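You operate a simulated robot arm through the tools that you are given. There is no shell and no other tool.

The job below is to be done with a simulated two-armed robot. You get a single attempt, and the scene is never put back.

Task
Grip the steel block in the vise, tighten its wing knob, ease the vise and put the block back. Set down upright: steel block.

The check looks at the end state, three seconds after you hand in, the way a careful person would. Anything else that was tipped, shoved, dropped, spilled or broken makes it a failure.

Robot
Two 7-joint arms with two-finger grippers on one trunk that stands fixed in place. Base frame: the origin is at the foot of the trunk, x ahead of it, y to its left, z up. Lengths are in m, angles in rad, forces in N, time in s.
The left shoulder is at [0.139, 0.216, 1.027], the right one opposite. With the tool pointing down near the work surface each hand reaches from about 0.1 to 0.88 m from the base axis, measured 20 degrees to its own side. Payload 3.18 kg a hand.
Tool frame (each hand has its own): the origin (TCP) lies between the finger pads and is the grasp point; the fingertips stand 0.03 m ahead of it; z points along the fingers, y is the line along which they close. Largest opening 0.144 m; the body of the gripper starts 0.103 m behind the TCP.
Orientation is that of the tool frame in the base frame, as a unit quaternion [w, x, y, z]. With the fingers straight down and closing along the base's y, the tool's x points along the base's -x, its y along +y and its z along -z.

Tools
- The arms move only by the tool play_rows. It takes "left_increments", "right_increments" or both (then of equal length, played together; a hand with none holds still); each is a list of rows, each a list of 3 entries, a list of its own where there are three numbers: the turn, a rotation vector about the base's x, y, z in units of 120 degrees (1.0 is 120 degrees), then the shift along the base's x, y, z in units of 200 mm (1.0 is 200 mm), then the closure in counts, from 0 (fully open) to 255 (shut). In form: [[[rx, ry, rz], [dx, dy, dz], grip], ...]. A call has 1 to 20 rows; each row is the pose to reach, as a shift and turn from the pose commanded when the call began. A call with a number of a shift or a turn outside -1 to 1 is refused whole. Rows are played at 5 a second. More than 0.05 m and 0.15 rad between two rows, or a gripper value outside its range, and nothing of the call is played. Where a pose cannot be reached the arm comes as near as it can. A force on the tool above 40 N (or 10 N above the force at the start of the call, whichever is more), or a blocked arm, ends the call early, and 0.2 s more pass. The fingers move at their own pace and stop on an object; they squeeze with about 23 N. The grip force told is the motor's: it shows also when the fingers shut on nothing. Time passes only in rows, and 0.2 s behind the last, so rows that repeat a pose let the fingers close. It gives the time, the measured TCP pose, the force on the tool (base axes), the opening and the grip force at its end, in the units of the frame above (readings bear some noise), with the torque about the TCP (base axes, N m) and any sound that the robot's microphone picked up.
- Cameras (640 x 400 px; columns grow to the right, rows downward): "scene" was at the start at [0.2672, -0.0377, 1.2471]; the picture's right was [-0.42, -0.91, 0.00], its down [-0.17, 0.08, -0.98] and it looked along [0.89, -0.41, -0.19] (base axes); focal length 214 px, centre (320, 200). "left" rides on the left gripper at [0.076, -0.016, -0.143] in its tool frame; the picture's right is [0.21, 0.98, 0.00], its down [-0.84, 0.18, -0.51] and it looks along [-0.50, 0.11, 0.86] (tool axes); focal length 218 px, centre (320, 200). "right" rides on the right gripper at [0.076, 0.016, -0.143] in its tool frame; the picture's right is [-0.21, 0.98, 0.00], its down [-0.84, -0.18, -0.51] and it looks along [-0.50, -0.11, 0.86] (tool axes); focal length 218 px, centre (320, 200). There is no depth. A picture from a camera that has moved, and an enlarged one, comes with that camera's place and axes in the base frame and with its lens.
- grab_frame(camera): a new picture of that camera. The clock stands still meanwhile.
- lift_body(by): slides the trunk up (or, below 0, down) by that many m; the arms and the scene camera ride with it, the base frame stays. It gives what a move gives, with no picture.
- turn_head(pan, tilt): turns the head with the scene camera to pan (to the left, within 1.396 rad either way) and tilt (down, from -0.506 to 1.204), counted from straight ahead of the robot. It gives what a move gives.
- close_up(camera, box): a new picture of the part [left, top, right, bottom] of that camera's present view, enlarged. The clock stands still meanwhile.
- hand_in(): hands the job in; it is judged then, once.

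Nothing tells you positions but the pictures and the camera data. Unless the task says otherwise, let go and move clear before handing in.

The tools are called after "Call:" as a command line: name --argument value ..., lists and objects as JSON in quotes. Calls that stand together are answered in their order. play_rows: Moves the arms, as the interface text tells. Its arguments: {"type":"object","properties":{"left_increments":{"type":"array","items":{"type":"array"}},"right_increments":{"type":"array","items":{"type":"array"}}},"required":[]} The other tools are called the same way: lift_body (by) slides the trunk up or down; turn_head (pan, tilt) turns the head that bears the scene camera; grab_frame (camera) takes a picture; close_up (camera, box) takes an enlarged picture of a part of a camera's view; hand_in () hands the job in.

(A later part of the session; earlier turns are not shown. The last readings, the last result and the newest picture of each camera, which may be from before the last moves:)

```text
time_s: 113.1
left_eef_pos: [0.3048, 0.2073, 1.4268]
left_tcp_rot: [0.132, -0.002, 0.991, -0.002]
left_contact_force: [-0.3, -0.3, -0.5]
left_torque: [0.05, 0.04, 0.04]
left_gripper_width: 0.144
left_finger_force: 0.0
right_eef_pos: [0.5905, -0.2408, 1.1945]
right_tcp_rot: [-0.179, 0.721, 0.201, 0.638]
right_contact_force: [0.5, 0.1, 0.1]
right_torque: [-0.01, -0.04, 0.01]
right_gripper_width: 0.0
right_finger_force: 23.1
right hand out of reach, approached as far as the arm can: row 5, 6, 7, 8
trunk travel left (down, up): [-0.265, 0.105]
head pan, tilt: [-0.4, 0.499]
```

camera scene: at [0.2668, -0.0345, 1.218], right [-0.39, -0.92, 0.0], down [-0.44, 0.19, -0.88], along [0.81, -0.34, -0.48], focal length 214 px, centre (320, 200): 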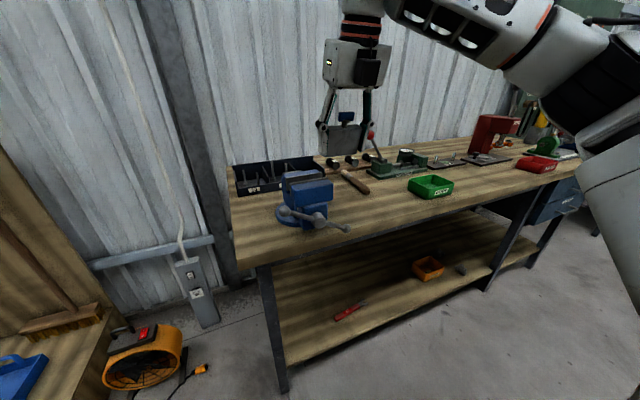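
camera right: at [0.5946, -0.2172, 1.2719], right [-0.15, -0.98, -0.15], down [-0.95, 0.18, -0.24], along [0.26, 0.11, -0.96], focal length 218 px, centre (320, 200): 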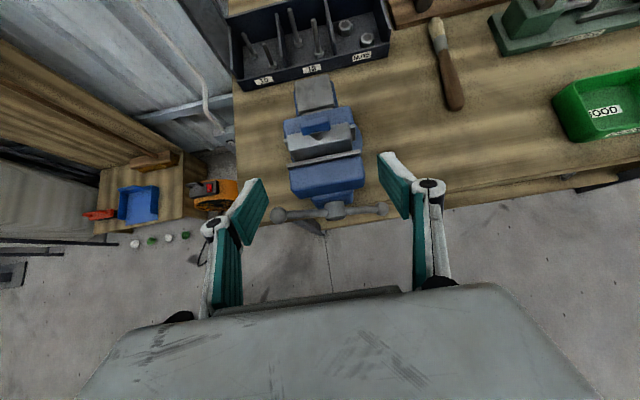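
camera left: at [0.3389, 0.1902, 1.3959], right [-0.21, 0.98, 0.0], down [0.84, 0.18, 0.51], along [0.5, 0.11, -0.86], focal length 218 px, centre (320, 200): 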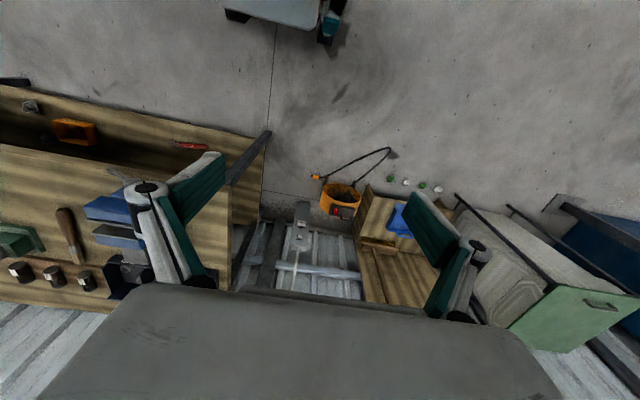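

Call:
play_rows --right_increments '[[[0, 0, 0], [0.05, -0.1, -0.15], 255], [[0, 0, 0], [0.1, -0.2, -0.3], 255], [[0, 0, 0], [0.1, -0.25, -0.45], 255], [[0, 0, 0], [0.1, -0.25, -0.6], 255], [[0, 0, 0], [0.1, -0.25, -0.6], 255]]'

Call:
turn_head --pan -0.9 --tilt 0.6

Call:
grab_frame --camera "scene"

```text
time_s: 114.3
left_eef_pos: [0.3053, 0.2072, 1.4264]
left_tcp_rot: [0.132, -0.003, 0.991, -0.003]
left_contact_force: [0.0, -0.3, -0.4]
left_torque: [0.0, -0.04, 0.02]
left_gripper_width: 0.144
left_finger_force: 0.1
right_eef_pos: [0.5863, -0.3013, 1.1224]
right_tcp_rot: [-0.212, 0.721, 0.234, 0.617]
right_contact_force: [0.0, -0.2, 0.6]
right_torque: [-0.01, 0.0, -0.02]
right_gripper_width: 0.0001
right_finger_force: 22.7
right hand out of reach, approached as far as the arm can: row 1, 2, 3, 4
trunk travel left (down, up): [-0.265, 0.105]
head pan, tilt: [-0.4, 0.499]
```

```text
time_s: 115.2
left_eef_pos: [0.3055, 0.2077, 1.4257]
left_tcp_rot: [0.131, -0.003, 0.991, -0.003]
left_contact_force: [0.1, -0.4, 0.7]
left_torque: [0.01, 0.02, 0.0]
left_gripper_width: 0.144
left_finger_force: 0.0
right_eef_pos: [0.5846, -0.3006, 1.122]
right_tcp_rot: [-0.212, 0.722, 0.234, 0.616]
right_contact_force: [-0.3, 0.3, 0.7]
right_torque: [-0.04, 0.03, -0.01]
right_gripper_width: 0.0001
right_finger_force: 23.1
trunk travel left (down, up): [-0.265, 0.105]
head pan, tilt: [-0.901, 0.6]
```

```text
taken
camera scene: at [0.1102, -0.0682, 1.3738], right [-0.78, -0.62, 0.0], down [-0.35, 0.44, -0.83], along [0.51, -0.65, -0.56], focal length 214 px, centre (320, 200)
```

scene: 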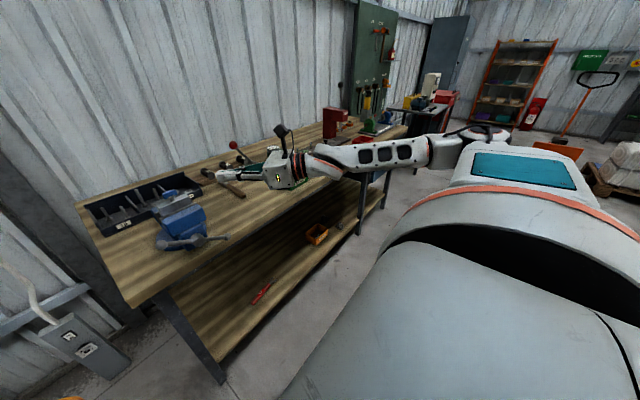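

The right arm's elbow sits far out to the right, which limits a forward-pointing peg. I'll look at the left arm's posture, since it may suit the handle's left end better.

Call:
turn_head --pan 0.6 --tilt 0.3

Call:
grab_frame --camera "scene"

```text
time_s: 116.8
left_eef_pos: [0.3059, 0.2066, 1.426]
left_tcp_rot: [0.131, -0.003, 0.991, -0.004]
left_contact_force: [0.2, -0.8, 0.2]
left_torque: [0.03, 0.01, 0.02]
left_gripper_width: 0.144
left_finger_force: 0.0
right_eef_pos: [0.5849, -0.3012, 1.1229]
right_tcp_rot: [-0.212, 0.721, 0.234, 0.616]
right_contact_force: [0.5, -0.2, 0.1]
right_torque: [-0.02, 0.0, 0.01]
right_gripper_width: 0.0
right_finger_force: 22.9
trunk travel left (down, up): [-0.265, 0.105]
head pan, tilt: [0.6, 0.3]
```

```text
taken
camera scene: at [0.1324, 0.0538, 1.4013], right [0.56, -0.83, 0.0], down [-0.24, -0.17, -0.96], along [0.79, 0.54, -0.3], focal length 214 px, centre (320, 200)
```

scene: 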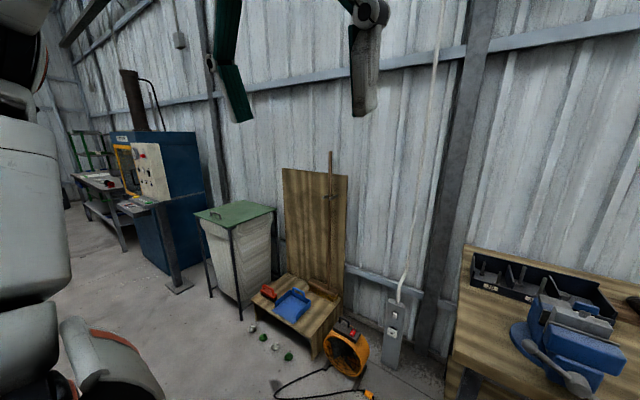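

The left arm is elbow-up, which suits a forward-pointing tool at the handle's left end. I'll retract the right hand and bring the left one forward with its fingers closed as a peg.

Call:
play_rows --left_increments '[[[0, -0.06, 0], [0.08, -0.05, -0.1], 120], [[0, -0.12, 0], [0.16, -0.1, -0.2], 200], [[0, -0.18, 0], [0.24, -0.15, -0.3], 255], [[0, -0.24, 0], [0.32, -0.2, -0.4], 255], [[0, -0.3, 0], [0.4, -0.25, -0.5], 255], [[0, -0.36, 0], [0.5, -0.3, -0.6], 255], [[0, -0.42, 0], [0.6, -0.35, -0.7], 255], [[0, -0.42, 0], [0.6, -0.35, -0.7], 255]]' --right_increments '[[[0, 0, 0], [-0.1, -0.12, 0.03], 255], [[0, 0, 0], [-0.2, -0.24, 0.06], 255], [[0, 0, 0], [-0.3, -0.36, 0.1], 255], [[0, 0, 0], [-0.4, -0.48, 0.12], 255], [[0, 0, 0], [-0.5, -0.6, 0.15], 255], [[0, 0, 0], [-0.55, -0.72, 0.15], 255], [[0, 0, 0], [-0.6, -0.8, 0.15], 255], [[0, 0, 0], [-0.6, -0.8, 0.15], 255]]'

Call:
turn_head --pan -0.2 --tilt 0.6

Call:
grab_frame --camera "scene"

```text
time_s: 118.6
left_eef_pos: [0.4273, 0.1365, 1.2867]
left_tcp_rot: [0.541, -0.001, 0.841, -0.005]
left_contact_force: [0.1, 0.0, 0.2]
left_torque: [-0.02, -0.04, -0.02]
left_gripper_width: 0.0002
left_finger_force: 23.3
right_eef_pos: [0.4911, -0.4514, 1.1044]
right_tcp_rot: [-0.175, 0.712, 0.191, 0.653]
right_contact_force: [-0.8, -0.9, -0.6]
right_torque: [0.0, 0.0, -0.01]
right_gripper_width: 0.0002
right_finger_force: 23.2
right hand out of reach, approached as far as the arm can: row 1, 4
trunk travel left (down, up): [-0.265, 0.105]
head pan, tilt: [0.6, 0.3]
```

```text
time_s: 119.8
left_eef_pos: [0.4259, 0.1368, 1.2865]
left_tcp_rot: [0.542, -0.002, 0.841, -0.003]
left_contact_force: [-0.4, 0.5, -0.3]
left_torque: [0.0, 0.01, -0.02]
left_gripper_width: 0.0001
left_finger_force: 23.1
right_eef_pos: [0.491, -0.4504, 1.1049]
right_tcp_rot: [-0.175, 0.712, 0.191, 0.653]
right_contact_force: [-0.2, 0.3, 0.5]
right_torque: [0.01, -0.04, 0.01]
right_gripper_width: 0.0001
right_finger_force: 23.8
trunk travel left (down, up): [-0.265, 0.105]
head pan, tilt: [-0.201, 0.6]
```

```text
taken
camera scene: at [0.1419, -0.0164, 1.3739], right [-0.2, -0.98, 0.0], down [-0.55, 0.11, -0.83], along [0.81, -0.16, -0.56], focal length 214 px, centre (320, 200)
```

scene: 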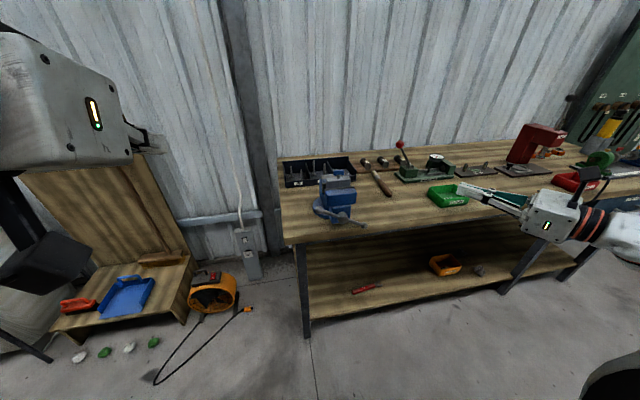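

The left hand moved freely to a 66° forward tilt. I'll keep moving it toward the handle's left side.

Call:
play_rows --left_increments '[[[0, -0.02, 0], [0.08, -0.1, -0.15], 255], [[0, -0.04, 0], [0.16, -0.2, -0.3], 255], [[0, -0.06, 0], [0.24, -0.3, -0.45], 255], [[0, -0.08, 0], [0.32, -0.45, -0.6], 255], [[0, -0.08, 0], [0.4, -0.6, -0.75], 255], [[0, -0.08, 0], [0.45, -0.75, -0.85], 255], [[0, -0.08, 0], [0.5, -0.85, -0.95], 255], [[0, -0.08, 0], [0.5, -0.85, -0.95], 255]]'

```text
time_s: 121.3
left_eef_pos: [0.5523, 0.006, 1.1676]
left_tcp_rot: [0.614, -0.091, 0.782, -0.052]
left_contact_force: [-0.6, 0.2, -0.3]
left_torque: [-0.02, 0.01, -0.01]
left_gripper_width: 0.0
left_finger_force: 24.0
right_eef_pos: [0.4925, -0.4524, 1.1053]
right_tcp_rot: [-0.174, 0.713, 0.191, 0.652]
right_contact_force: [0.6, 0.1, 0.6]
right_torque: [0.0, -0.04, 0.01]
right_gripper_width: 0.0002
right_finger_force: 23.0
trunk travel left (down, up): [-0.265, 0.105]
head pan, tilt: [-0.201, 0.6]
stopped in row 7 (left hand): the arm was blocked; the commanded pose is now the measured one
```

The left arm reports being blocked. I'll look before moving it again.

Call:
grab_frame --camera "scene"

Call:
grab_frame --camera "left"

Call:
grab_frame --camera "right"

```text
taken
camera scene: at [0.1425, -0.0162, 1.3737], right [-0.2, -0.98, 0.0], down [-0.55, 0.11, -0.82], along [0.81, -0.16, -0.57], focal length 214 px, centre (320, 200)
```

scene: 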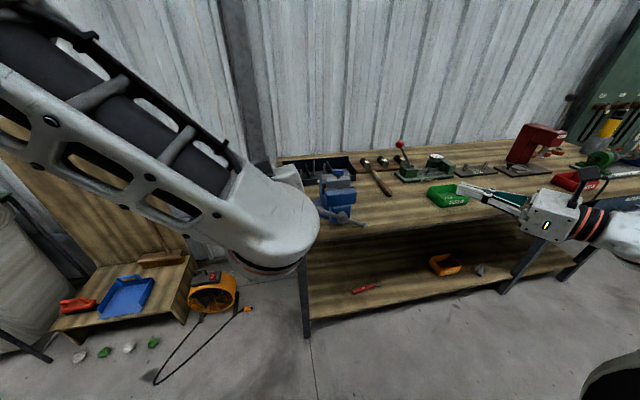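

```text
taken
camera left: at [0.3971, -0.0303, 1.1328], right [-0.13, 0.91, -0.39], down [-0.31, 0.33, 0.89], along [0.94, 0.23, 0.25], focal length 218 px, centre (320, 200)
```

left: 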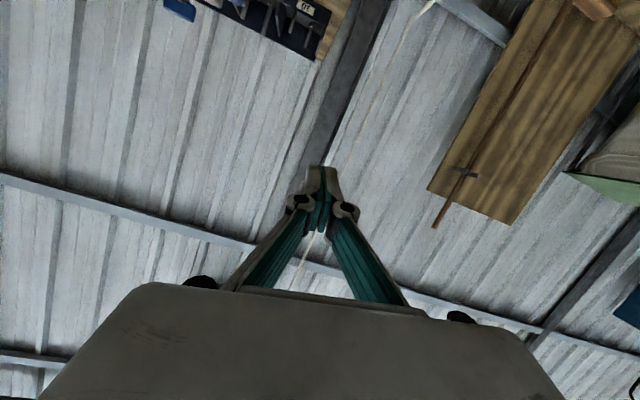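

```text
taken
camera right: at [0.3824, -0.5336, 1.1924], right [0.47, -0.86, -0.21], down [-0.59, -0.13, -0.8], along [0.65, 0.5, -0.57], focal length 218 px, centre (320, 200)
```

right: 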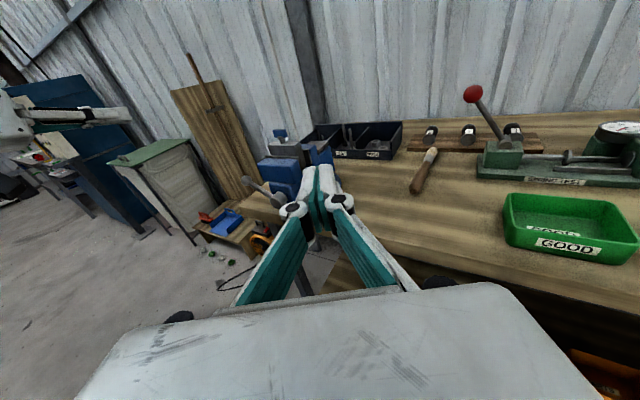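

Call:
play_rows --left_increments '[[[0, 0, 0], [0.1, 0.05, 0.0], 255], [[0, 0, 0], [0.2, 0.05, 0.0], 255], [[0, 0, 0], [0.3, 0.05, -0.05], 255], [[0, 0, 0], [0.35, 0.05, -0.15], 255], [[0, 0, 0], [0.35, 0.05, -0.3], 255], [[0, 0, 0], [0.35, 0.05, -0.45], 255], [[0, 0, 0], [0.35, 0.05, -0.45], 255]]'

Call:
grab_frame --camera "scene"

```text
time_s: 123.2
left_eef_pos: [0.6425, 0.0574, 1.1022]
left_tcp_rot: [0.615, -0.149, 0.772, -0.059]
left_contact_force: [0.7, -1.0, -0.2]
left_torque: [0.01, 0.01, -0.02]
left_gripper_width: 0.0
left_finger_force: 22.7
right_eef_pos: [0.4922, -0.4511, 1.1048]
right_tcp_rot: [-0.175, 0.712, 0.192, 0.653]
right_contact_force: [0.3, 0.3, -0.4]
right_torque: [-0.04, -0.02, 0.0]
right_gripper_width: 0.0
right_finger_force: 23.1
trunk travel left (down, up): [-0.265, 0.105]
head pan, tilt: [-0.201, 0.6]
stopped in row 7 (left hand): the arm was blocked; the commanded pose is now the measured one
```

```text
taken
camera scene: at [0.1422, -0.0161, 1.3738], right [-0.2, -0.98, 0.0], down [-0.55, 0.11, -0.82], along [0.81, -0.16, -0.57], focal length 214 px, centre (320, 200)
```

scene: 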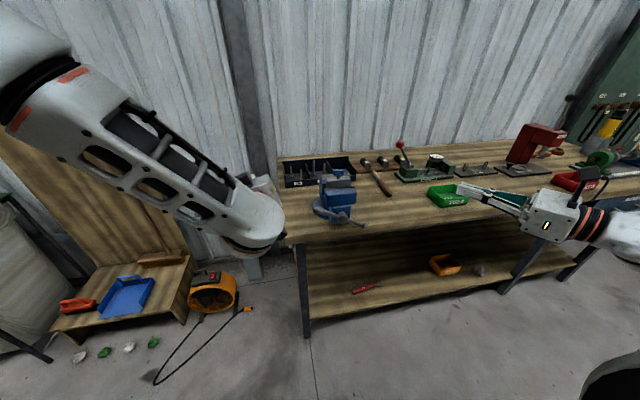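

Call:
play_rows --left_increments '[[[0, 0, 0], [0, 0, 0], 255], [[0, 0, 0], [0, 0, 0], 255], [[0, 0, 0], [0.05, -0.05, 0], 255], [[0, 0, 0], [0.05, -0.1, -0.05], 255], [[0, 0, 0], [0.05, -0.1, -0.05], 255]]'

```text
time_s: 124.5
left_eef_pos: [0.6619, 0.0562, 1.107]
left_tcp_rot: [0.616, -0.179, 0.764, -0.063]
left_contact_force: [0.6, 0.0, 0.1]
left_torque: [0.0, 0.0, -0.05]
left_gripper_width: 0.0001
left_finger_force: 22.6
right_eef_pos: [0.4915, -0.4515, 1.1045]
right_tcp_rot: [-0.175, 0.711, 0.191, 0.654]
right_contact_force: [-0.1, 0.8, 0.4]
right_torque: [0.02, 0.01, -0.05]
right_gripper_width: 0.0
right_finger_force: 22.7
trunk travel left (down, up): [-0.265, 0.105]
head pan, tilt: [-0.201, 0.6]
stopped in row 5 (left hand): the arm was blocked; the commanded pose is now the measured one
```

Call:
turn_head --pan 0.5 --tilt 0.4

Call:
grab_frame --camera "scene"

Call:
turn_head --pan 1.1 --tilt 0.2

Call:
grab_frame --camera "scene"

```text
time_s: 125.6
left_eef_pos: [0.6626, 0.0554, 1.1069]
left_tcp_rot: [0.615, -0.178, 0.765, -0.066]
left_contact_force: [0.5, 0.3, -0.3]
left_torque: [-0.02, -0.01, -0.03]
left_gripper_width: 0.0
left_finger_force: 23.2
right_eef_pos: [0.491, -0.4512, 1.1042]
right_tcp_rot: [-0.174, 0.712, 0.19, 0.653]
right_contact_force: [-0.3, -0.7, 0.2]
right_torque: [0.02, -0.04, -0.03]
right_gripper_width: 0.0
right_finger_force: 23.1
trunk travel left (down, up): [-0.265, 0.105]
head pan, tilt: [0.499, 0.4]
```

```text
taken
camera scene: at [0.1367, 0.0453, 1.392], right [0.48, -0.88, 0.0], down [-0.34, -0.19, -0.92], along [0.81, 0.44, -0.39], focal length 214 px, centre (320, 200)
```

scene: 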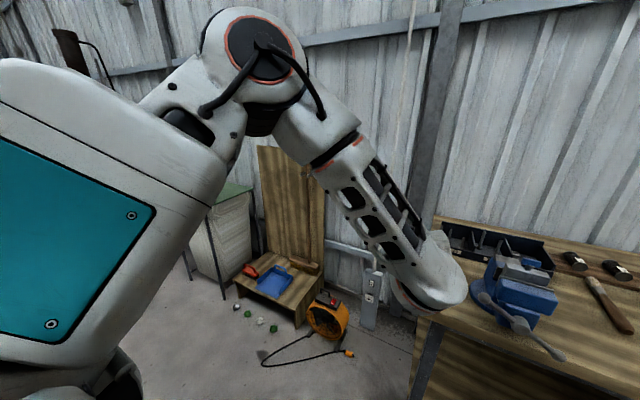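

```text
time_s: 126.6
left_eef_pos: [0.6635, 0.0542, 1.1076]
left_tcp_rot: [0.616, -0.178, 0.765, -0.066]
left_contact_force: [-0.1, 0.7, -0.5]
left_torque: [0.01, 0.04, 0.01]
left_gripper_width: 0.0
left_finger_force: 22.8
right_eef_pos: [0.4915, -0.4504, 1.1035]
right_tcp_rot: [-0.175, 0.711, 0.192, 0.653]
right_contact_force: [-0.1, 0.1, 0.2]
right_torque: [-0.02, -0.03, 0.04]
right_gripper_width: 0.0
right_finger_force: 23.2
trunk travel left (down, up): [-0.265, 0.105]
head pan, tilt: [1.1, 0.201]
```

```text
taken
camera scene: at [0.0977, 0.0841, 1.4106], right [0.89, -0.45, 0.0], down [-0.09, -0.18, -0.98], along [0.45, 0.87, -0.2], focal length 214 px, centre (320, 200)
```

scene: 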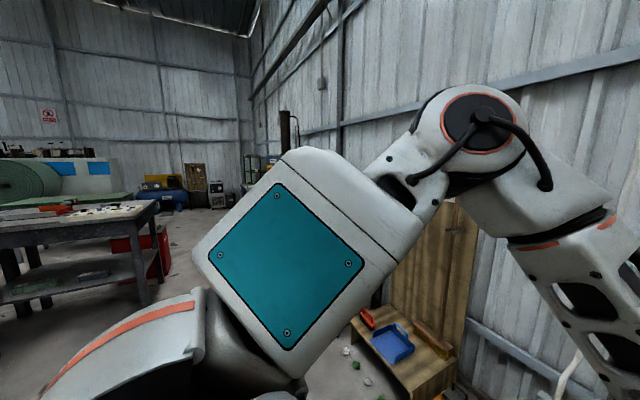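

The left arm is obstructed by its own body in that posture, so I'll retract it. The right hand can do a full half-turn stroke instead, with its closed fingers pointing forward, left and down at trunk zero.

Call:
play_rows --left_increments '[[[0, 0.02, 0], [-0.1, 0.1, 0.08], 255], [[0, 0.04, 0], [-0.25, 0.2, 0.16], 255], [[0, 0.08, 0], [-0.4, 0.35, 0.25], 255], [[0, 0.12, 0], [-0.55, 0.5, 0.35], 255], [[0, 0.16, 0], [-0.7, 0.62, 0.45], 255], [[0, 0.2, 0], [-0.85, 0.72, 0.6], 255], [[0, 0.26, 0], [-0.95, 0.75, 0.75], 255], [[0, 0.26, 0], [-0.95, 0.75, 0.75], 255]]'

Call:
play_rows --right_increments '[[[0, 0, 0], [0.0, 0.05, 0.1], 255], [[0, 0, 0], [0.05, 0.1, 0.2], 255], [[0, 0, 0], [0.1, 0.15, 0.35], 255], [[0, 0, 0], [0.15, 0.2, 0.5], 255], [[0, 0, 0], [0.15, 0.2, 0.5], 255]]'

```text
time_s: 128.4
left_eef_pos: [0.4689, 0.2034, 1.2559]
left_tcp_rot: [0.387, -0.185, 0.903, -0.016]
left_contact_force: [0.2, -0.9, -0.4]
left_torque: [0.03, 0.04, -0.01]
left_gripper_width: 0.0
left_finger_force: 22.9
right_eef_pos: [0.4914, -0.451, 1.1049]
right_tcp_rot: [-0.175, 0.711, 0.191, 0.653]
right_contact_force: [0.1, -0.2, -0.4]
right_torque: [0.03, 0.01, 0.01]
right_gripper_width: 0.0
right_finger_force: 23.6
trunk travel left (down, up): [-0.265, 0.105]
head pan, tilt: [1.1, 0.201]
```

```text
time_s: 129.6
left_eef_pos: [0.469, 0.2027, 1.2555]
left_tcp_rot: [0.388, -0.185, 0.903, -0.016]
left_contact_force: [-0.3, 0.6, 0.2]
left_torque: [-0.01, 0.0, 0.04]
left_gripper_width: 0.0003
left_finger_force: 23.1
right_eef_pos: [0.5221, -0.4127, 1.2035]
right_tcp_rot: [-0.175, 0.712, 0.19, 0.653]
right_contact_force: [0.8, -0.2, -0.4]
right_torque: [-0.02, 0.02, 0.05]
right_gripper_width: 0.0
right_finger_force: 22.9
trunk travel left (down, up): [-0.265, 0.105]
head pan, tilt: [1.1, 0.201]
```

Call:
lift_body --by -0.15

Call:
play_rows --right_increments '[[[-0.0333, 0.0577, 0], [0.02, 0.1, 0.02], 255], [[-0.0667, 0.1155, 0], [0.05, 0.2, 0.05], 255], [[-0.1, 0.1732, 0], [0.08, 0.35, 0.05], 255], [[-0.1333, 0.231, 0], [0.1, 0.5, 0.05], 255], [[-0.1667, 0.2887, 0], [0.12, 0.65, 0.05], 255], [[-0.1667, 0.2887, 0], [0.12, 0.8, 0.05], 255], [[-0.1667, 0.2887, 0], [0.12, 0.8, 0.05], 255]]'

Call:
turn_head --pan -0.4 --tilt 0.6

Call:
grab_frame --camera "scene"

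```text
time_s: 131.4
left_eef_pos: [0.4693, 0.2016, 1.1076]
left_tcp_rot: [0.39, -0.185, 0.902, -0.016]
left_contact_force: [-0.8, -0.2, 0.3]
left_torque: [0.04, -0.03, -0.03]
left_gripper_width: 0.0
left_finger_force: 23.3
right_eef_pos: [0.5198, -0.4112, 1.0553]
right_tcp_rot: [-0.175, 0.711, 0.192, 0.654]
right_contact_force: [0.4, -0.2, 0.2]
right_torque: [0.0, 0.05, -0.01]
right_gripper_width: 0.0
right_finger_force: 23.6
trunk travel left (down, up): [-0.115, 0.255]
head pan, tilt: [1.1, 0.201]
```

```text
time_s: 133.0
left_eef_pos: [0.4699, 0.2011, 1.1064]
left_tcp_rot: [0.388, -0.184, 0.903, -0.016]
left_contact_force: [-0.2, 0.2, 0.2]
left_torque: [0.03, 0.01, -0.02]
left_gripper_width: 0.0001
left_finger_force: 22.7
right_eef_pos: [0.5464, -0.2521, 1.065]
right_tcp_rot: [-0.101, 0.892, 0.239, 0.37]
right_contact_force: [0.1, -0.6, -0.1]
right_torque: [0.01, 0.01, -0.02]
right_gripper_width: 0.0001
right_finger_force: 22.9
trunk travel left (down, up): [-0.115, 0.255]
head pan, tilt: [1.1, 0.201]
```

```text
time_s: 134.6
left_eef_pos: [0.4711, 0.2009, 1.1075]
left_tcp_rot: [0.388, -0.185, 0.903, -0.016]
left_contact_force: [1.0, 0.0, 0.5]
left_torque: [0.01, 0.0, 0.0]
left_gripper_width: 0.0
left_finger_force: 23.2
right_eef_pos: [0.5453, -0.251, 1.0655]
right_tcp_rot: [-0.1, 0.892, 0.239, 0.371]
right_contact_force: [-0.4, -0.1, 0.0]
right_torque: [-0.03, 0.02, 0.02]
right_gripper_width: 0.0
right_finger_force: 23.5
trunk travel left (down, up): [-0.115, 0.255]
head pan, tilt: [-0.4, 0.6]
```

```text
taken
camera scene: at [0.264, -0.0332, 1.2091], right [-0.39, -0.92, 0.0], down [-0.52, 0.22, -0.83], along [0.76, -0.32, -0.56], focal length 214 px, centre (320, 200)
```

scene: 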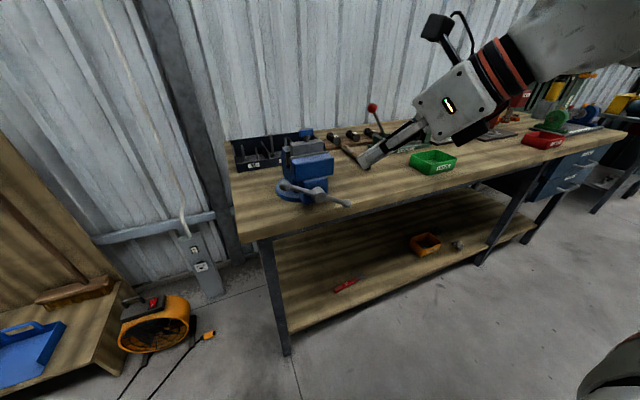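

The hand has the desired orientation with no limits. Moving to just in front of and below the bar's left end.

Call:
play_rows --right_increments '[[[0, 0, 0], [0.12, 0.18, -0.08], 255], [[0, 0, 0], [0.24, 0.36, -0.16], 255], [[0, 0, 0], [0.32, 0.54, -0.28], 255], [[0, 0, 0], [0.33, 0.625, -0.43], 255], [[0, 0, 0], [0.33, 0.625, -0.58], 255], [[0, 0, 0], [0.33, 0.625, -0.68], 255], [[0, 0, 0], [0.33, 0.625, -0.68], 255]]'

Call:
grab_frame --camera "right"

Call:
close_up --camera "scene" --box '[230, 100, 400, 230]'

```text
time_s: 136.2
left_eef_pos: [0.469, 0.2017, 1.1071]
left_tcp_rot: [0.388, -0.185, 0.903, -0.016]
left_contact_force: [-0.5, 0.1, -0.5]
left_torque: [0.02, -0.02, 0.03]
left_gripper_width: 0.0001
left_finger_force: 22.4
right_eef_pos: [0.6117, -0.1256, 0.93]
right_tcp_rot: [-0.099, 0.892, 0.24, 0.371]
right_contact_force: [-0.2, 0.2, 0.1]
right_torque: [0.0, 0.0, 0.03]
right_gripper_width: 0.0
right_finger_force: 23.0
trunk travel left (down, up): [-0.115, 0.255]
head pan, tilt: [-0.4, 0.6]
```

```text
taken
camera right: at [0.5792, -0.1637, 1.0841], right [0.36, -0.92, -0.15], down [-0.92, -0.32, -0.24], along [0.17, 0.22, -0.96], focal length 218 px, centre (320, 200)
```

right: 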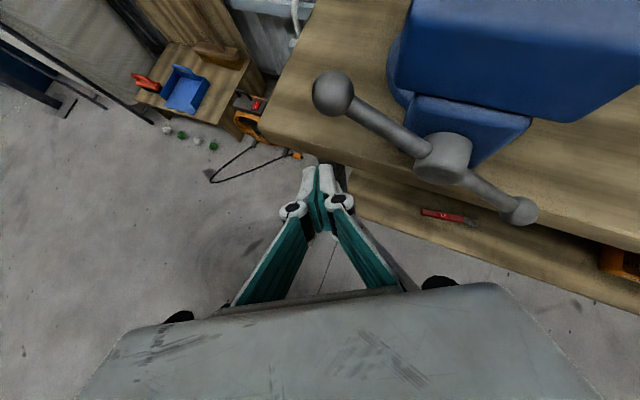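

```text
3.08 times, centred on (315, 165) of scene
camera zoom: at [0.2636, -0.0333, 1.2093], right [-0.39, -0.92, 0.0], down [-0.52, 0.22, -0.83], along [0.76, -0.32, -0.56], focal length 660 px, centre (335, 308)
```

zoom: 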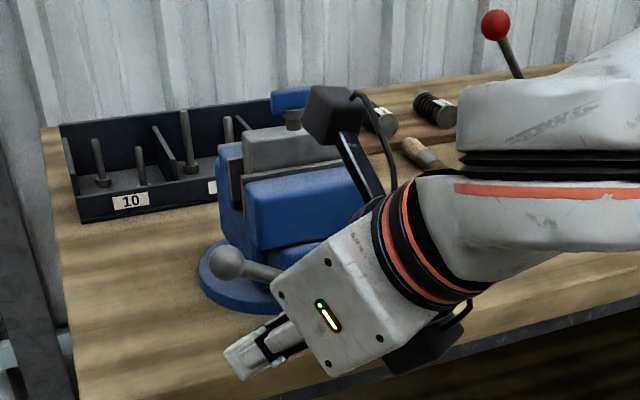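

The peg is in place just in front of and below the bar's left half. I'll move it in behind the bar and lift it clockwise toward vertical, watching the forces.

Call:
play_rows --right_increments '[[[0, 0, 0], [0.09, 0, 0], 255], [[0, 0, 0], [0.18, 0, 0], 255], [[0, 0, 0], [0.18, -0.054, 0.0805], 255], [[0, 0, 0], [0.18, -0.08, 0.174], 255], [[0, 0, 0], [0.18, -0.1355, 0.26], 255], [[0, 0, 0], [0.18, -0.219, 0.3285], 255], [[0, 0, 0], [0.18, -0.323, 0.368], 255], [[0, 0, 0], [0.18, -0.323, 0.368], 255]]'

Call:
grab_frame --camera "right"

Call:
close_up --camera "scene" --box '[230, 100, 400, 230]'

```text
time_s: 138.0
left_eef_pos: [0.4708, 0.2018, 1.1059]
left_tcp_rot: [0.389, -0.185, 0.902, -0.015]
left_contact_force: [-0.1, -0.5, 0.1]
left_torque: [-0.01, -0.01, 0.0]
left_gripper_width: 0.0
left_finger_force: 23.8
right_eef_pos: [0.6472, -0.1923, 1.0029]
right_tcp_rot: [-0.099, 0.892, 0.239, 0.37]
right_contact_force: [-0.6, 1.4, -0.7]
right_torque: [0.01, -0.06, 0.04]
right_gripper_width: 0.0001
right_finger_force: 23.5
trunk travel left (down, up): [-0.115, 0.255]
head pan, tilt: [-0.4, 0.6]
```

```text
taken
camera right: at [0.6152, -0.23, 1.1567], right [0.36, -0.92, -0.15], down [-0.92, -0.32, -0.24], along [0.17, 0.22, -0.96], focal length 218 px, centre (320, 200)
```

right: 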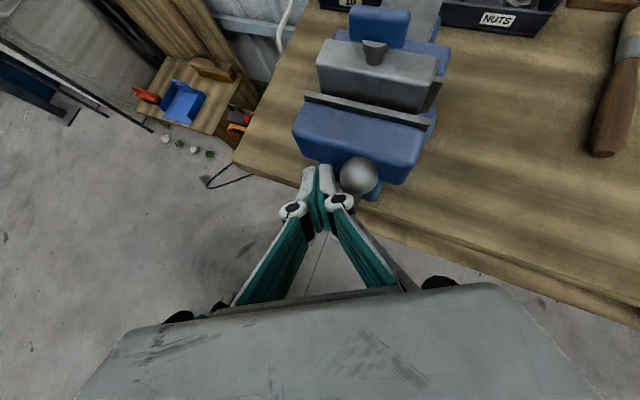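

```text
3.08 times, centred on (315, 165) of scene
camera zoom: at [0.2641, -0.0332, 1.209], right [-0.39, -0.92, 0.0], down [-0.52, 0.22, -0.83], along [0.76, -0.32, -0.56], focal length 660 px, centre (335, 308)
```

zoom: 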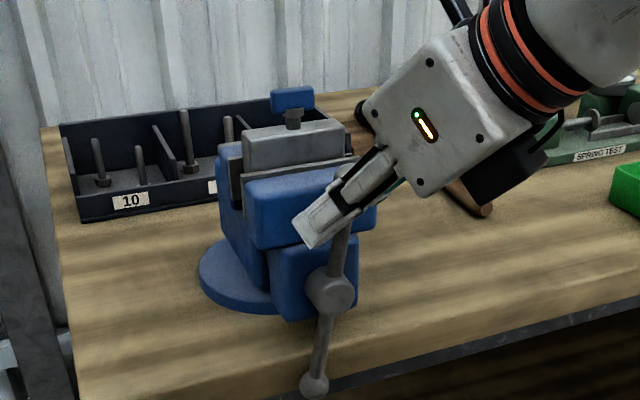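

The bar swung easily to vertical with barely 1.5 N, and its lower end cleared the bench edge. Continuing the stroke over the top and down the right side.

Call:
play_rows --right_increments '[[[0, 0, 0], [0, -0.067, 0.0175], 255], [[0, 0, 0], [0, -0.1425, 0.02], 255], [[0, 0, 0], [0, -0.224, 0.001], 255], [[0, 0, 0], [0, -0.303, -0.0425], 255], [[0, 0, 0], [0.015, -0.3715, -0.112], 255], [[0, 0, 0], [0.03, -0.418, -0.205], 255], [[0, 0, 0], [0.03, -0.4425, -0.283], 255], [[0, 0, 0], [0.03, -0.445, -0.3725], 255], [[0, 0, 0], [0.03, -0.419, -0.466], 255], [[0, 0, 0], [0.03, -0.3635, -0.552], 255], [[0, 0, 0], [0.03, -0.3635, -0.552], 255]]'

Call:
grab_frame --camera "right"

Call:
close_up --camera "scene" --box '[230, 100, 400, 230]'

```text
time_s: 140.4
left_eef_pos: [0.4699, 0.2025, 1.108]
left_tcp_rot: [0.388, -0.185, 0.903, -0.016]
left_contact_force: [-0.2, -0.2, -0.5]
left_torque: [0.02, -0.01, 0.02]
left_gripper_width: 0.0001
left_finger_force: 23.3
right_eef_pos: [0.6539, -0.2629, 0.8914]
right_tcp_rot: [-0.1, 0.892, 0.24, 0.37]
right_contact_force: [0.2, -0.3, 0.1]
right_torque: [-0.01, 0.01, 0.0]
right_gripper_width: 0.0
right_finger_force: 23.0
trunk travel left (down, up): [-0.115, 0.255]
head pan, tilt: [-0.4, 0.6]
```

```text
taken
camera right: at [0.6203, -0.3016, 1.0456], right [0.36, -0.92, -0.15], down [-0.92, -0.32, -0.24], along [0.17, 0.22, -0.96], focal length 218 px, centre (320, 200)
```

right: 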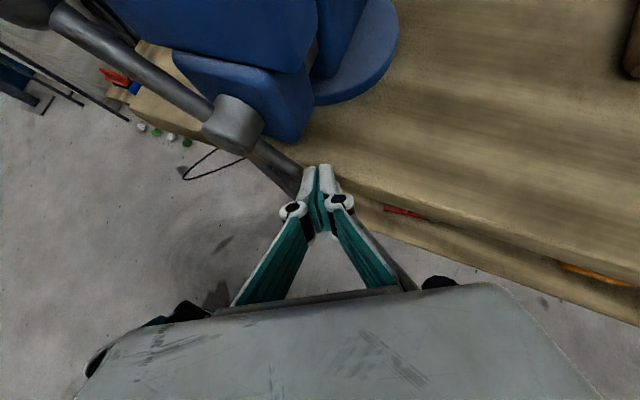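

```text
3.08 times, centred on (315, 165) of scene
camera zoom: at [0.2637, -0.0332, 1.2092], right [-0.39, -0.92, 0.0], down [-0.52, 0.22, -0.83], along [0.76, -0.32, -0.56], focal length 660 px, centre (335, 308)
```

zoom: 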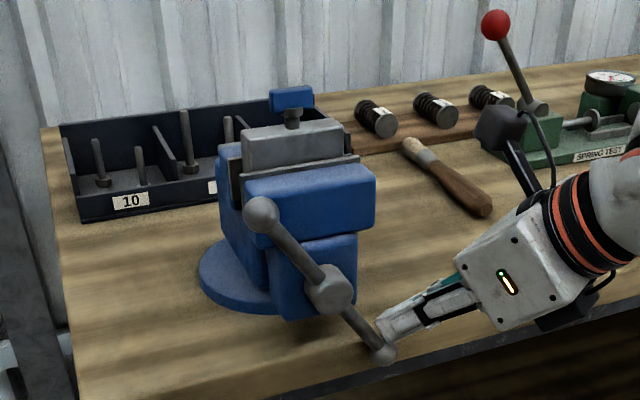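

A full stroke of about 200° worked with almost no resistance. I'll check how far the jaw has moved.

Call:
close_up --camera "scene" --box '[280, 120, 350, 190]'

Call:
close_up --camera "right" --box '[0, 0, 420, 200]'

```text
5.71 times, centred on (315, 155) of scene
camera zoom: at [0.2637, -0.0332, 1.2092], right [-0.39, -0.92, 0.0], down [-0.52, 0.22, -0.83], along [0.76, -0.32, -0.56], focal length 1226 px, centre (349, 457)
```

zoom: 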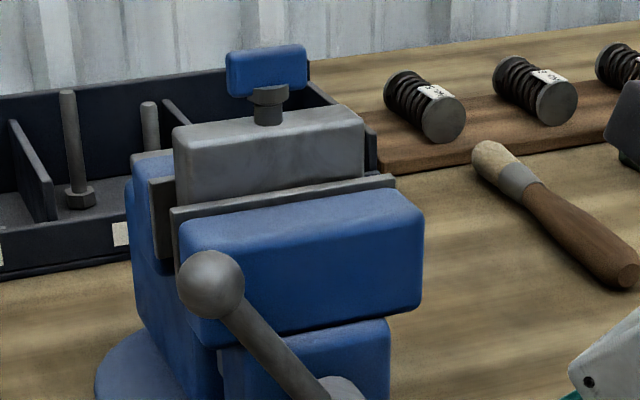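

```text
1.52 times, centred on (210, 100) of right
camera zoom: at [0.6203, -0.3016, 1.0456], right [0.36, -0.92, -0.15], down [-0.92, -0.32, -0.24], along [0.17, 0.22, -0.96], focal length 333 px, centre (488, 352)
```

zoom: 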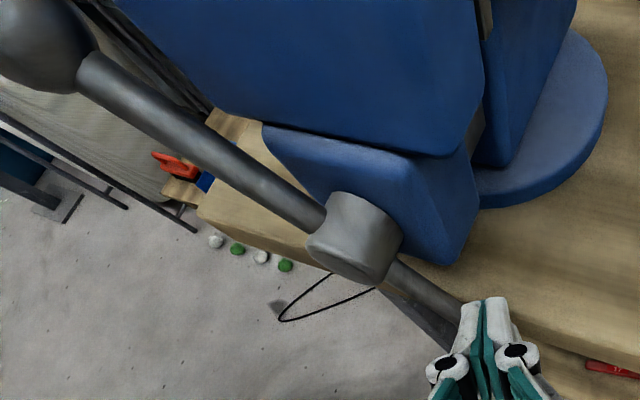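

The jaw closed roughly 4 mm in about 200°, so perhaps another full turn is needed. I'll bring the peg back around in front of the bar and under its upper-left end for the next stroke.

Call:
play_rows --right_increments '[[[0, 0, 0], [-0.15, -0.02, 0.02], 255], [[0, 0, 0], [-0.27, 0, 0.05], 255], [[0, 0, 0], [-0.27, 0.2, 0.15], 255], [[0, 0, 0], [-0.27, 0.4, 0.25], 255], [[0, 0, 0], [-0.27, 0.6, 0.33], 255], [[0, 0, 0], [-0.27, 0.66, 0.345], 255], [[0, 0, 0], [-0.12, 0.66, 0.345], 255], [[0, 0, 0], [-0.01, 0.66, 0.345], 255], [[0, 0, 0], [-0.01, 0.66, 0.345], 255]]'

Call:
grab_frame --camera "right"

```text
time_s: 142.4
left_eef_pos: [0.4706, 0.202, 1.1074]
left_tcp_rot: [0.388, -0.185, 0.903, -0.017]
left_contact_force: [0.0, 0.1, -0.1]
left_torque: [0.0, 0.0, -0.01]
left_gripper_width: 0.0
left_finger_force: 23.3
right_eef_pos: [0.6511, -0.1303, 0.9601]
right_tcp_rot: [-0.099, 0.892, 0.24, 0.37]
right_contact_force: [0.1, -0.8, -1.2]
right_torque: [0.0, 0.01, -0.01]
right_gripper_width: 0.0001
right_finger_force: 23.2
trunk travel left (down, up): [-0.115, 0.255]
head pan, tilt: [-0.4, 0.6]
```

```text
taken
camera right: at [0.6184, -0.1687, 1.115], right [0.36, -0.92, -0.15], down [-0.92, -0.32, -0.24], along [0.17, 0.22, -0.96], focal length 218 px, centre (320, 200)
```

right: 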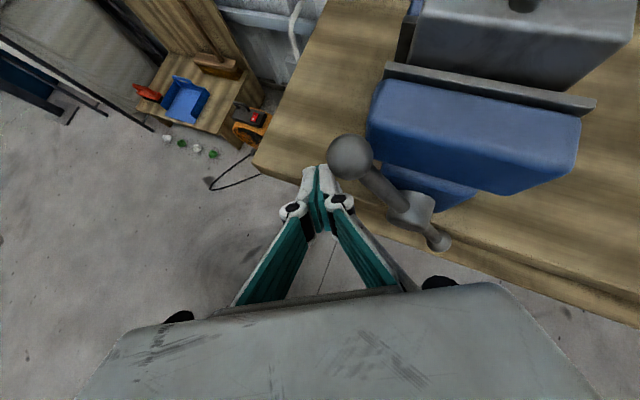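

Call:
play_rows --right_increments '[[[0, 0, 0], [0, -0.05, 0.05], 255], [[0, 0, 0], [0, -0.109, 0.108], 255], [[0, 0, 0], [0, -0.1925, 0.1765], 255], [[0, 0, 0], [0, -0.2965, 0.216], 255], [[0, 0, 0], [0, -0.3635, 0.2335], 255], [[0, 0, 0], [0, -0.439, 0.236], 255], [[0, 0, 0], [0.005, -0.5205, 0.217], 255], [[0, 0, 0], [0.01, -0.5995, 0.1735], 255], [[0, 0, 0], [0.025, -0.668, 0.104], 255], [[0, 0, 0], [0.035, -0.7145, 0.011], 255], [[0, 0, 0], [0.04, -0.739, -0.067], 255], [[0, 0, 0], [0.04, -0.7415, -0.1565], 255], [[0, 0, 0], [0.04, -0.7155, -0.25], 255], [[0, 0, 0], [0.04, -0.66, -0.336], 255], [[0, 0, 0], [0.04, -0.66, -0.336], 255]]'

Call:
close_up --camera "scene" --box '[260, 110, 360, 230]'

Call:
grab_frame --camera "right"

```text
time_s: 145.6
left_eef_pos: [0.4712, 0.2013, 1.1074]
left_tcp_rot: [0.389, -0.186, 0.902, -0.016]
left_contact_force: [0.0, 0.1, -0.9]
left_torque: [-0.01, -0.02, 0.03]
left_gripper_width: 0.0
left_finger_force: 23.4
right_eef_pos: [0.6606, -0.2627, 0.894]
right_tcp_rot: [-0.1, 0.892, 0.24, 0.37]
right_contact_force: [-0.1, 0.5, 0.5]
right_torque: [0.0, -0.01, -0.01]
right_gripper_width: 0.0
right_finger_force: 22.9
trunk travel left (down, up): [-0.115, 0.255]
head pan, tilt: [-0.4, 0.6]
```

```text
3.33 times, centred on (310, 170) of scene
camera zoom: at [0.2637, -0.0332, 1.2092], right [-0.39, -0.92, 0.0], down [-0.52, 0.22, -0.83], along [0.76, -0.32, -0.56], focal length 715 px, centre (353, 300)
```

zoom: 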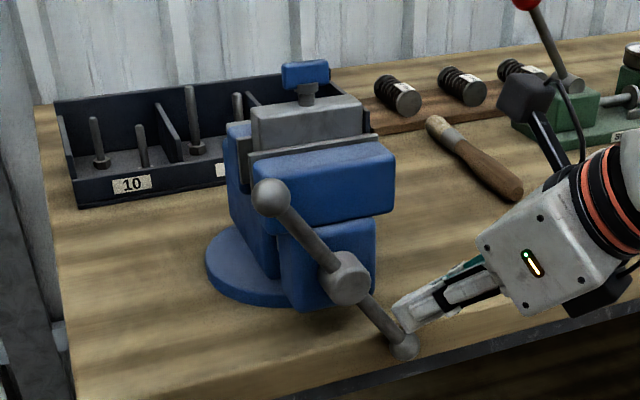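

```text
taken
camera right: at [0.6264, -0.3006, 1.0483], right [0.36, -0.92, -0.15], down [-0.92, -0.32, -0.24], along [0.17, 0.22, -0.96], focal length 218 px, centre (320, 200)
```

right: 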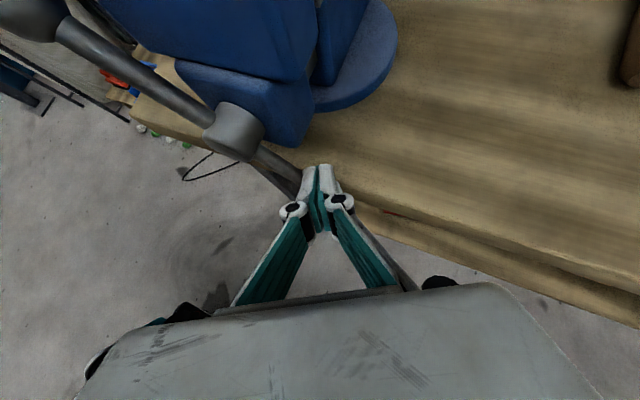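

Call:
close_up --camera "scene" --box '[280, 120, 350, 190]'

Call:
play_rows --right_increments '[[[0, 0, 0], [-0.15, -0.02, 0.02], 255], [[0, 0, 0], [-0.3, 0, 0.05], 255], [[0, 0, 0], [-0.3, 0.2, 0.15], 255], [[0, 0, 0], [-0.3, 0.4, 0.25], 255], [[0, 0, 0], [-0.3, 0.6, 0.33], 255], [[0, 0, 0], [-0.3, 0.66, 0.34], 255], [[0, 0, 0], [-0.12, 0.66, 0.34], 255], [[0, 0, 0], [-0.025, 0.66, 0.34], 255], [[0, 0, 0], [-0.025, 0.66, 0.34], 255]]'

```text
5.71 times, centred on (315, 155) of scene
camera zoom: at [0.2637, -0.0332, 1.2092], right [-0.39, -0.92, 0.0], down [-0.52, 0.22, -0.83], along [0.76, -0.32, -0.56], focal length 1226 px, centre (349, 457)
```

zoom: 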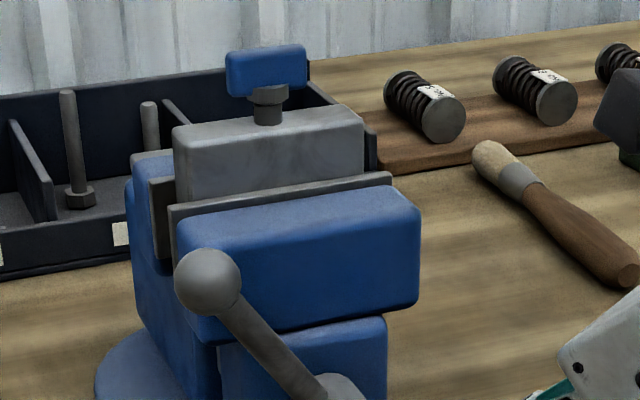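

```text
time_s: 147.6
left_eef_pos: [0.4713, 0.2004, 1.1062]
left_tcp_rot: [0.388, -0.185, 0.903, -0.016]
left_contact_force: [0.1, 0.9, -1.0]
left_torque: [0.03, -0.03, 0.01]
left_gripper_width: 0.0001
left_finger_force: 23.1
right_eef_pos: [0.6558, -0.1305, 0.962]
right_tcp_rot: [-0.1, 0.892, 0.239, 0.371]
right_contact_force: [-0.6, -0.1, -0.5]
right_torque: [0.01, -0.01, 0.01]
right_gripper_width: 0.0001
right_finger_force: 22.9
trunk travel left (down, up): [-0.115, 0.255]
head pan, tilt: [-0.4, 0.6]
```

Roughly 1 cm closed so far, so the jaws should meet the block during this stroke. I'm running it, and it will stop itself if the force rises.

Call:
play_rows --right_increments '[[[0, 0, 0], [0, -0.05, 0.05], 255], [[0, 0, 0], [0, -0.109, 0.108], 255], [[0, 0, 0], [0, -0.15, 0.145], 255], [[0, 0, 0], [0, -0.1925, 0.1765], 255], [[0, 0, 0], [0, -0.245, 0.2], 255], [[0, 0, 0], [0, -0.2965, 0.216], 255], [[0, 0, 0], [0, -0.33, 0.226], 255], [[0, 0, 0], [0, -0.3635, 0.2335], 255], [[0, 0, 0], [0, -0.4, 0.2355], 255], [[0, 0, 0], [0, -0.439, 0.236], 255], [[0, 0, 0], [0.005, -0.5205, 0.217], 255], [[0, 0, 0], [0.01, -0.5995, 0.1735], 255], [[0, 0, 0], [0.025, -0.668, 0.104], 255], [[0, 0, 0], [0.035, -0.7145, 0.011], 255], [[0, 0, 0], [0.035, -0.7145, 0.011], 255]]'

Call:
close_up --camera "scene" --box '[260, 110, 360, 230]'

Call:
close_up --camera "scene" --box '[280, 120, 350, 190]'

```text
time_s: 150.8
left_eef_pos: [0.4694, 0.2032, 1.1075]
left_tcp_rot: [0.388, -0.185, 0.903, -0.016]
left_contact_force: [0.0, 0.1, 1.0]
left_torque: [0.01, -0.01, 0.0]
left_gripper_width: 0.0001
left_finger_force: 22.6
right_eef_pos: [0.6631, -0.2752, 0.965]
right_tcp_rot: [-0.099, 0.892, 0.24, 0.371]
right_contact_force: [0.1, 3.4, 6.5]
right_torque: [0.06, -0.07, 0.06]
right_gripper_width: 0.0
right_finger_force: 22.6
trunk travel left (down, up): [-0.115, 0.255]
head pan, tilt: [-0.4, 0.6]
```

```text
3.33 times, centred on (310, 170) of scene
camera zoom: at [0.2634, -0.0328, 1.2093], right [-0.39, -0.92, 0.0], down [-0.52, 0.22, -0.83], along [0.76, -0.32, -0.56], focal length 715 px, centre (353, 300)
```

zoom: 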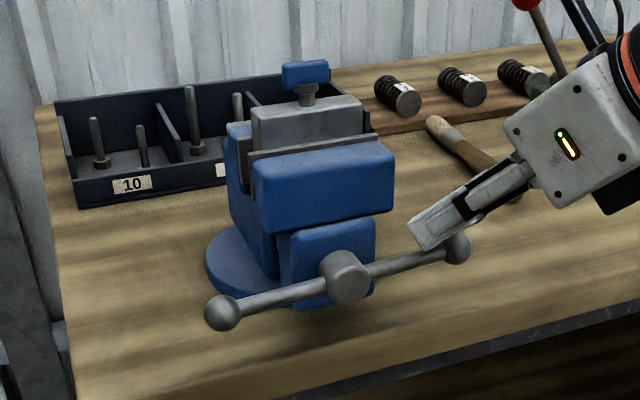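

```text
5.71 times, centred on (315, 155) of scene
camera zoom: at [0.2634, -0.0328, 1.2093], right [-0.39, -0.92, 0.0], down [-0.52, 0.22, -0.83], along [0.76, -0.32, -0.56], focal length 1226 px, centre (349, 457)
```

zoom: 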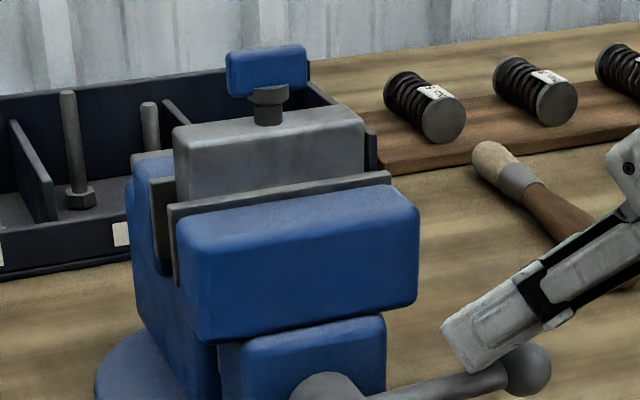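

Resistance has started (about 7 N). I'll keep pushing the right end down in small steps to tighten it.

Call:
play_rows --right_increments '[[[0, 0, 0], [0, -0.012, -0.04], 255], [[0, 0, 0], [0, -0.0245, -0.078], 255], [[0, 0, 0], [0, -0.026, -0.12], 255], [[0, 0, 0], [0, -0.027, -0.1675], 255], [[0, 0, 0], [0, -0.014, -0.21], 255], [[0, 0, 0], [0, -0.001, -0.261], 255], [[0, 0, 0], [0, 0.025, -0.305], 255], [[0, 0, 0], [0, 0.0545, -0.347], 255], [[0, 0, 0], [0, 0.0545, -0.347], 255]]'

Call:
close_up --camera "scene" --box '[260, 110, 360, 230]'

Call:
close_up --camera "scene" --box '[280, 120, 350, 190]'

```text
time_s: 152.3
left_eef_pos: [0.4677, 0.2013, 1.1081]
left_tcp_rot: [0.389, -0.184, 0.902, -0.016]
left_contact_force: [0.1, -0.4, -1.3]
left_torque: [-0.02, 0.02, -0.02]
left_gripper_width: 0.0
left_finger_force: 23.2
right_eef_pos: [0.6636, -0.2758, 0.916]
right_tcp_rot: [-0.096, 0.89, 0.237, 0.379]
right_contact_force: [-11.6, -16.4, 24.4]
right_torque: [-0.13, 0.2, 0.04]
right_gripper_width: 0.0002
right_finger_force: 30.9
trunk travel left (down, up): [-0.115, 0.255]
head pan, tilt: [-0.4, 0.6]
stopped in row 7 (right hand): the force on the tool passed its limit at 49 N (the readings are from after the stop); the commanded pose is now the measured one
```

```text
3.33 times, centred on (310, 170) of scene
camera zoom: at [0.2611, -0.0338, 1.2099], right [-0.39, -0.92, 0.0], down [-0.52, 0.22, -0.83], along [0.76, -0.32, -0.56], focal length 715 px, centre (353, 300)
```

zoom: 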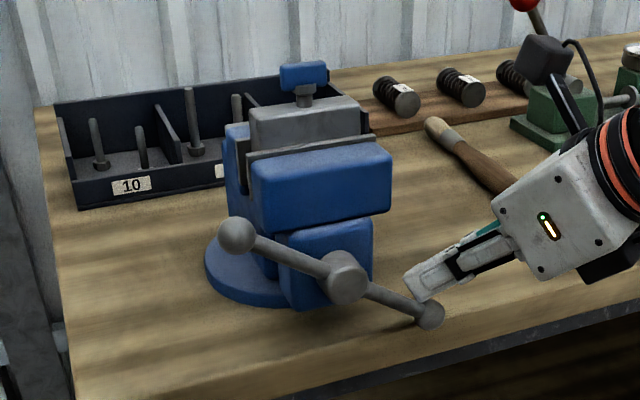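

```text
5.71 times, centred on (315, 155) of scene
camera zoom: at [0.2611, -0.0338, 1.2099], right [-0.39, -0.92, 0.0], down [-0.52, 0.22, -0.83], along [0.76, -0.32, -0.56], focal length 1226 px, centre (349, 457)
```

zoom: 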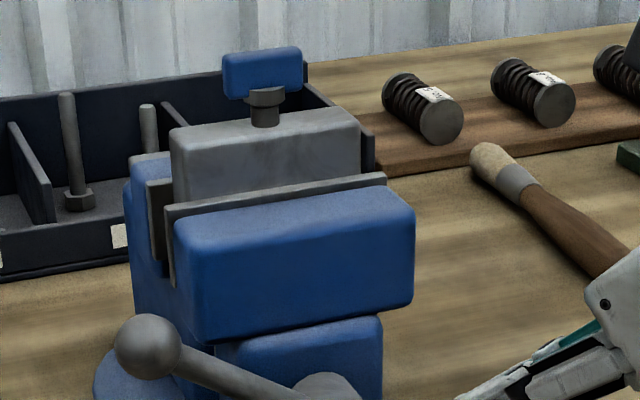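

The vise is tight: the push stopped at 49 N on the handle. I'll back the peg off gently and move the hand clear.

Call:
play_rows --right_increments '[[[0, 0, 0], [0, -0.02, 0.05], 255], [[0, 0, 0], [-0.05, -0.04, 0.08], 255], [[0, 0, 0], [-0.2, -0.05, 0.1], 255], [[0, 0, 0], [-0.4, -0.05, 0.25], 255], [[0, 0, 0], [-0.5, -0.05, 0.45], 255], [[0, 0, 0], [-0.5, -0.05, 0.65], 255], [[0, 0, 0], [-0.5, -0.05, 0.65], 255]]'

Call:
grab_frame --camera "right"

Call:
close_up --camera "scene" --box '[280, 110, 360, 190]'

```text
time_s: 153.9
left_eef_pos: [0.4721, 0.2005, 1.1063]
left_tcp_rot: [0.387, -0.184, 0.903, -0.017]
left_contact_force: [-0.1, 0.3, 0.1]
left_torque: [0.0, 0.02, -0.04]
left_gripper_width: 0.0
left_finger_force: 22.8
right_eef_pos: [0.5677, -0.2838, 1.0406]
right_tcp_rot: [-0.098, 0.891, 0.238, 0.373]
right_contact_force: [0.0, 0.2, -0.7]
right_torque: [0.03, 0.03, -0.01]
right_gripper_width: 0.0
right_finger_force: 31.0
trunk travel left (down, up): [-0.115, 0.255]
head pan, tilt: [-0.4, 0.6]
```

```text
taken
camera right: at [0.5331, -0.3221, 1.194], right [0.36, -0.92, -0.14], down [-0.92, -0.32, -0.24], along [0.18, 0.22, -0.96], focal length 218 px, centre (320, 200)
```

right: 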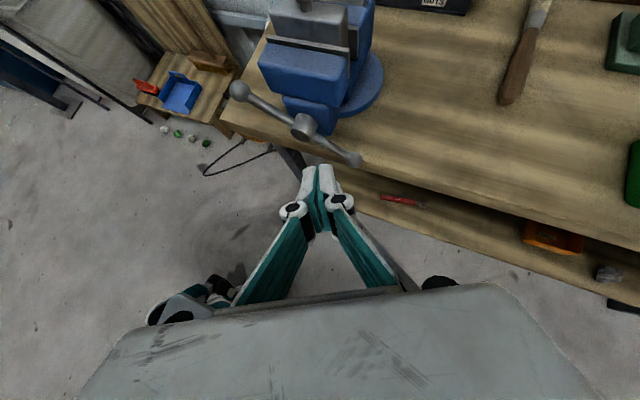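

```text
5.00 times, centred on (320, 150) of scene
camera zoom: at [0.2644, -0.0335, 1.2088], right [-0.39, -0.92, 0.0], down [-0.52, 0.22, -0.82], along [0.76, -0.32, -0.57], focal length 1072 px, centre (320, 450)
```

zoom: 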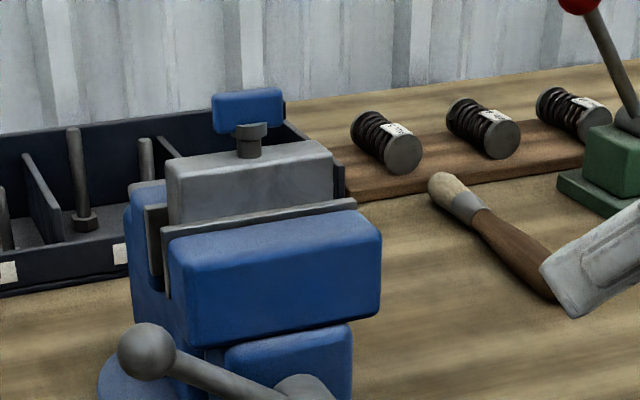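

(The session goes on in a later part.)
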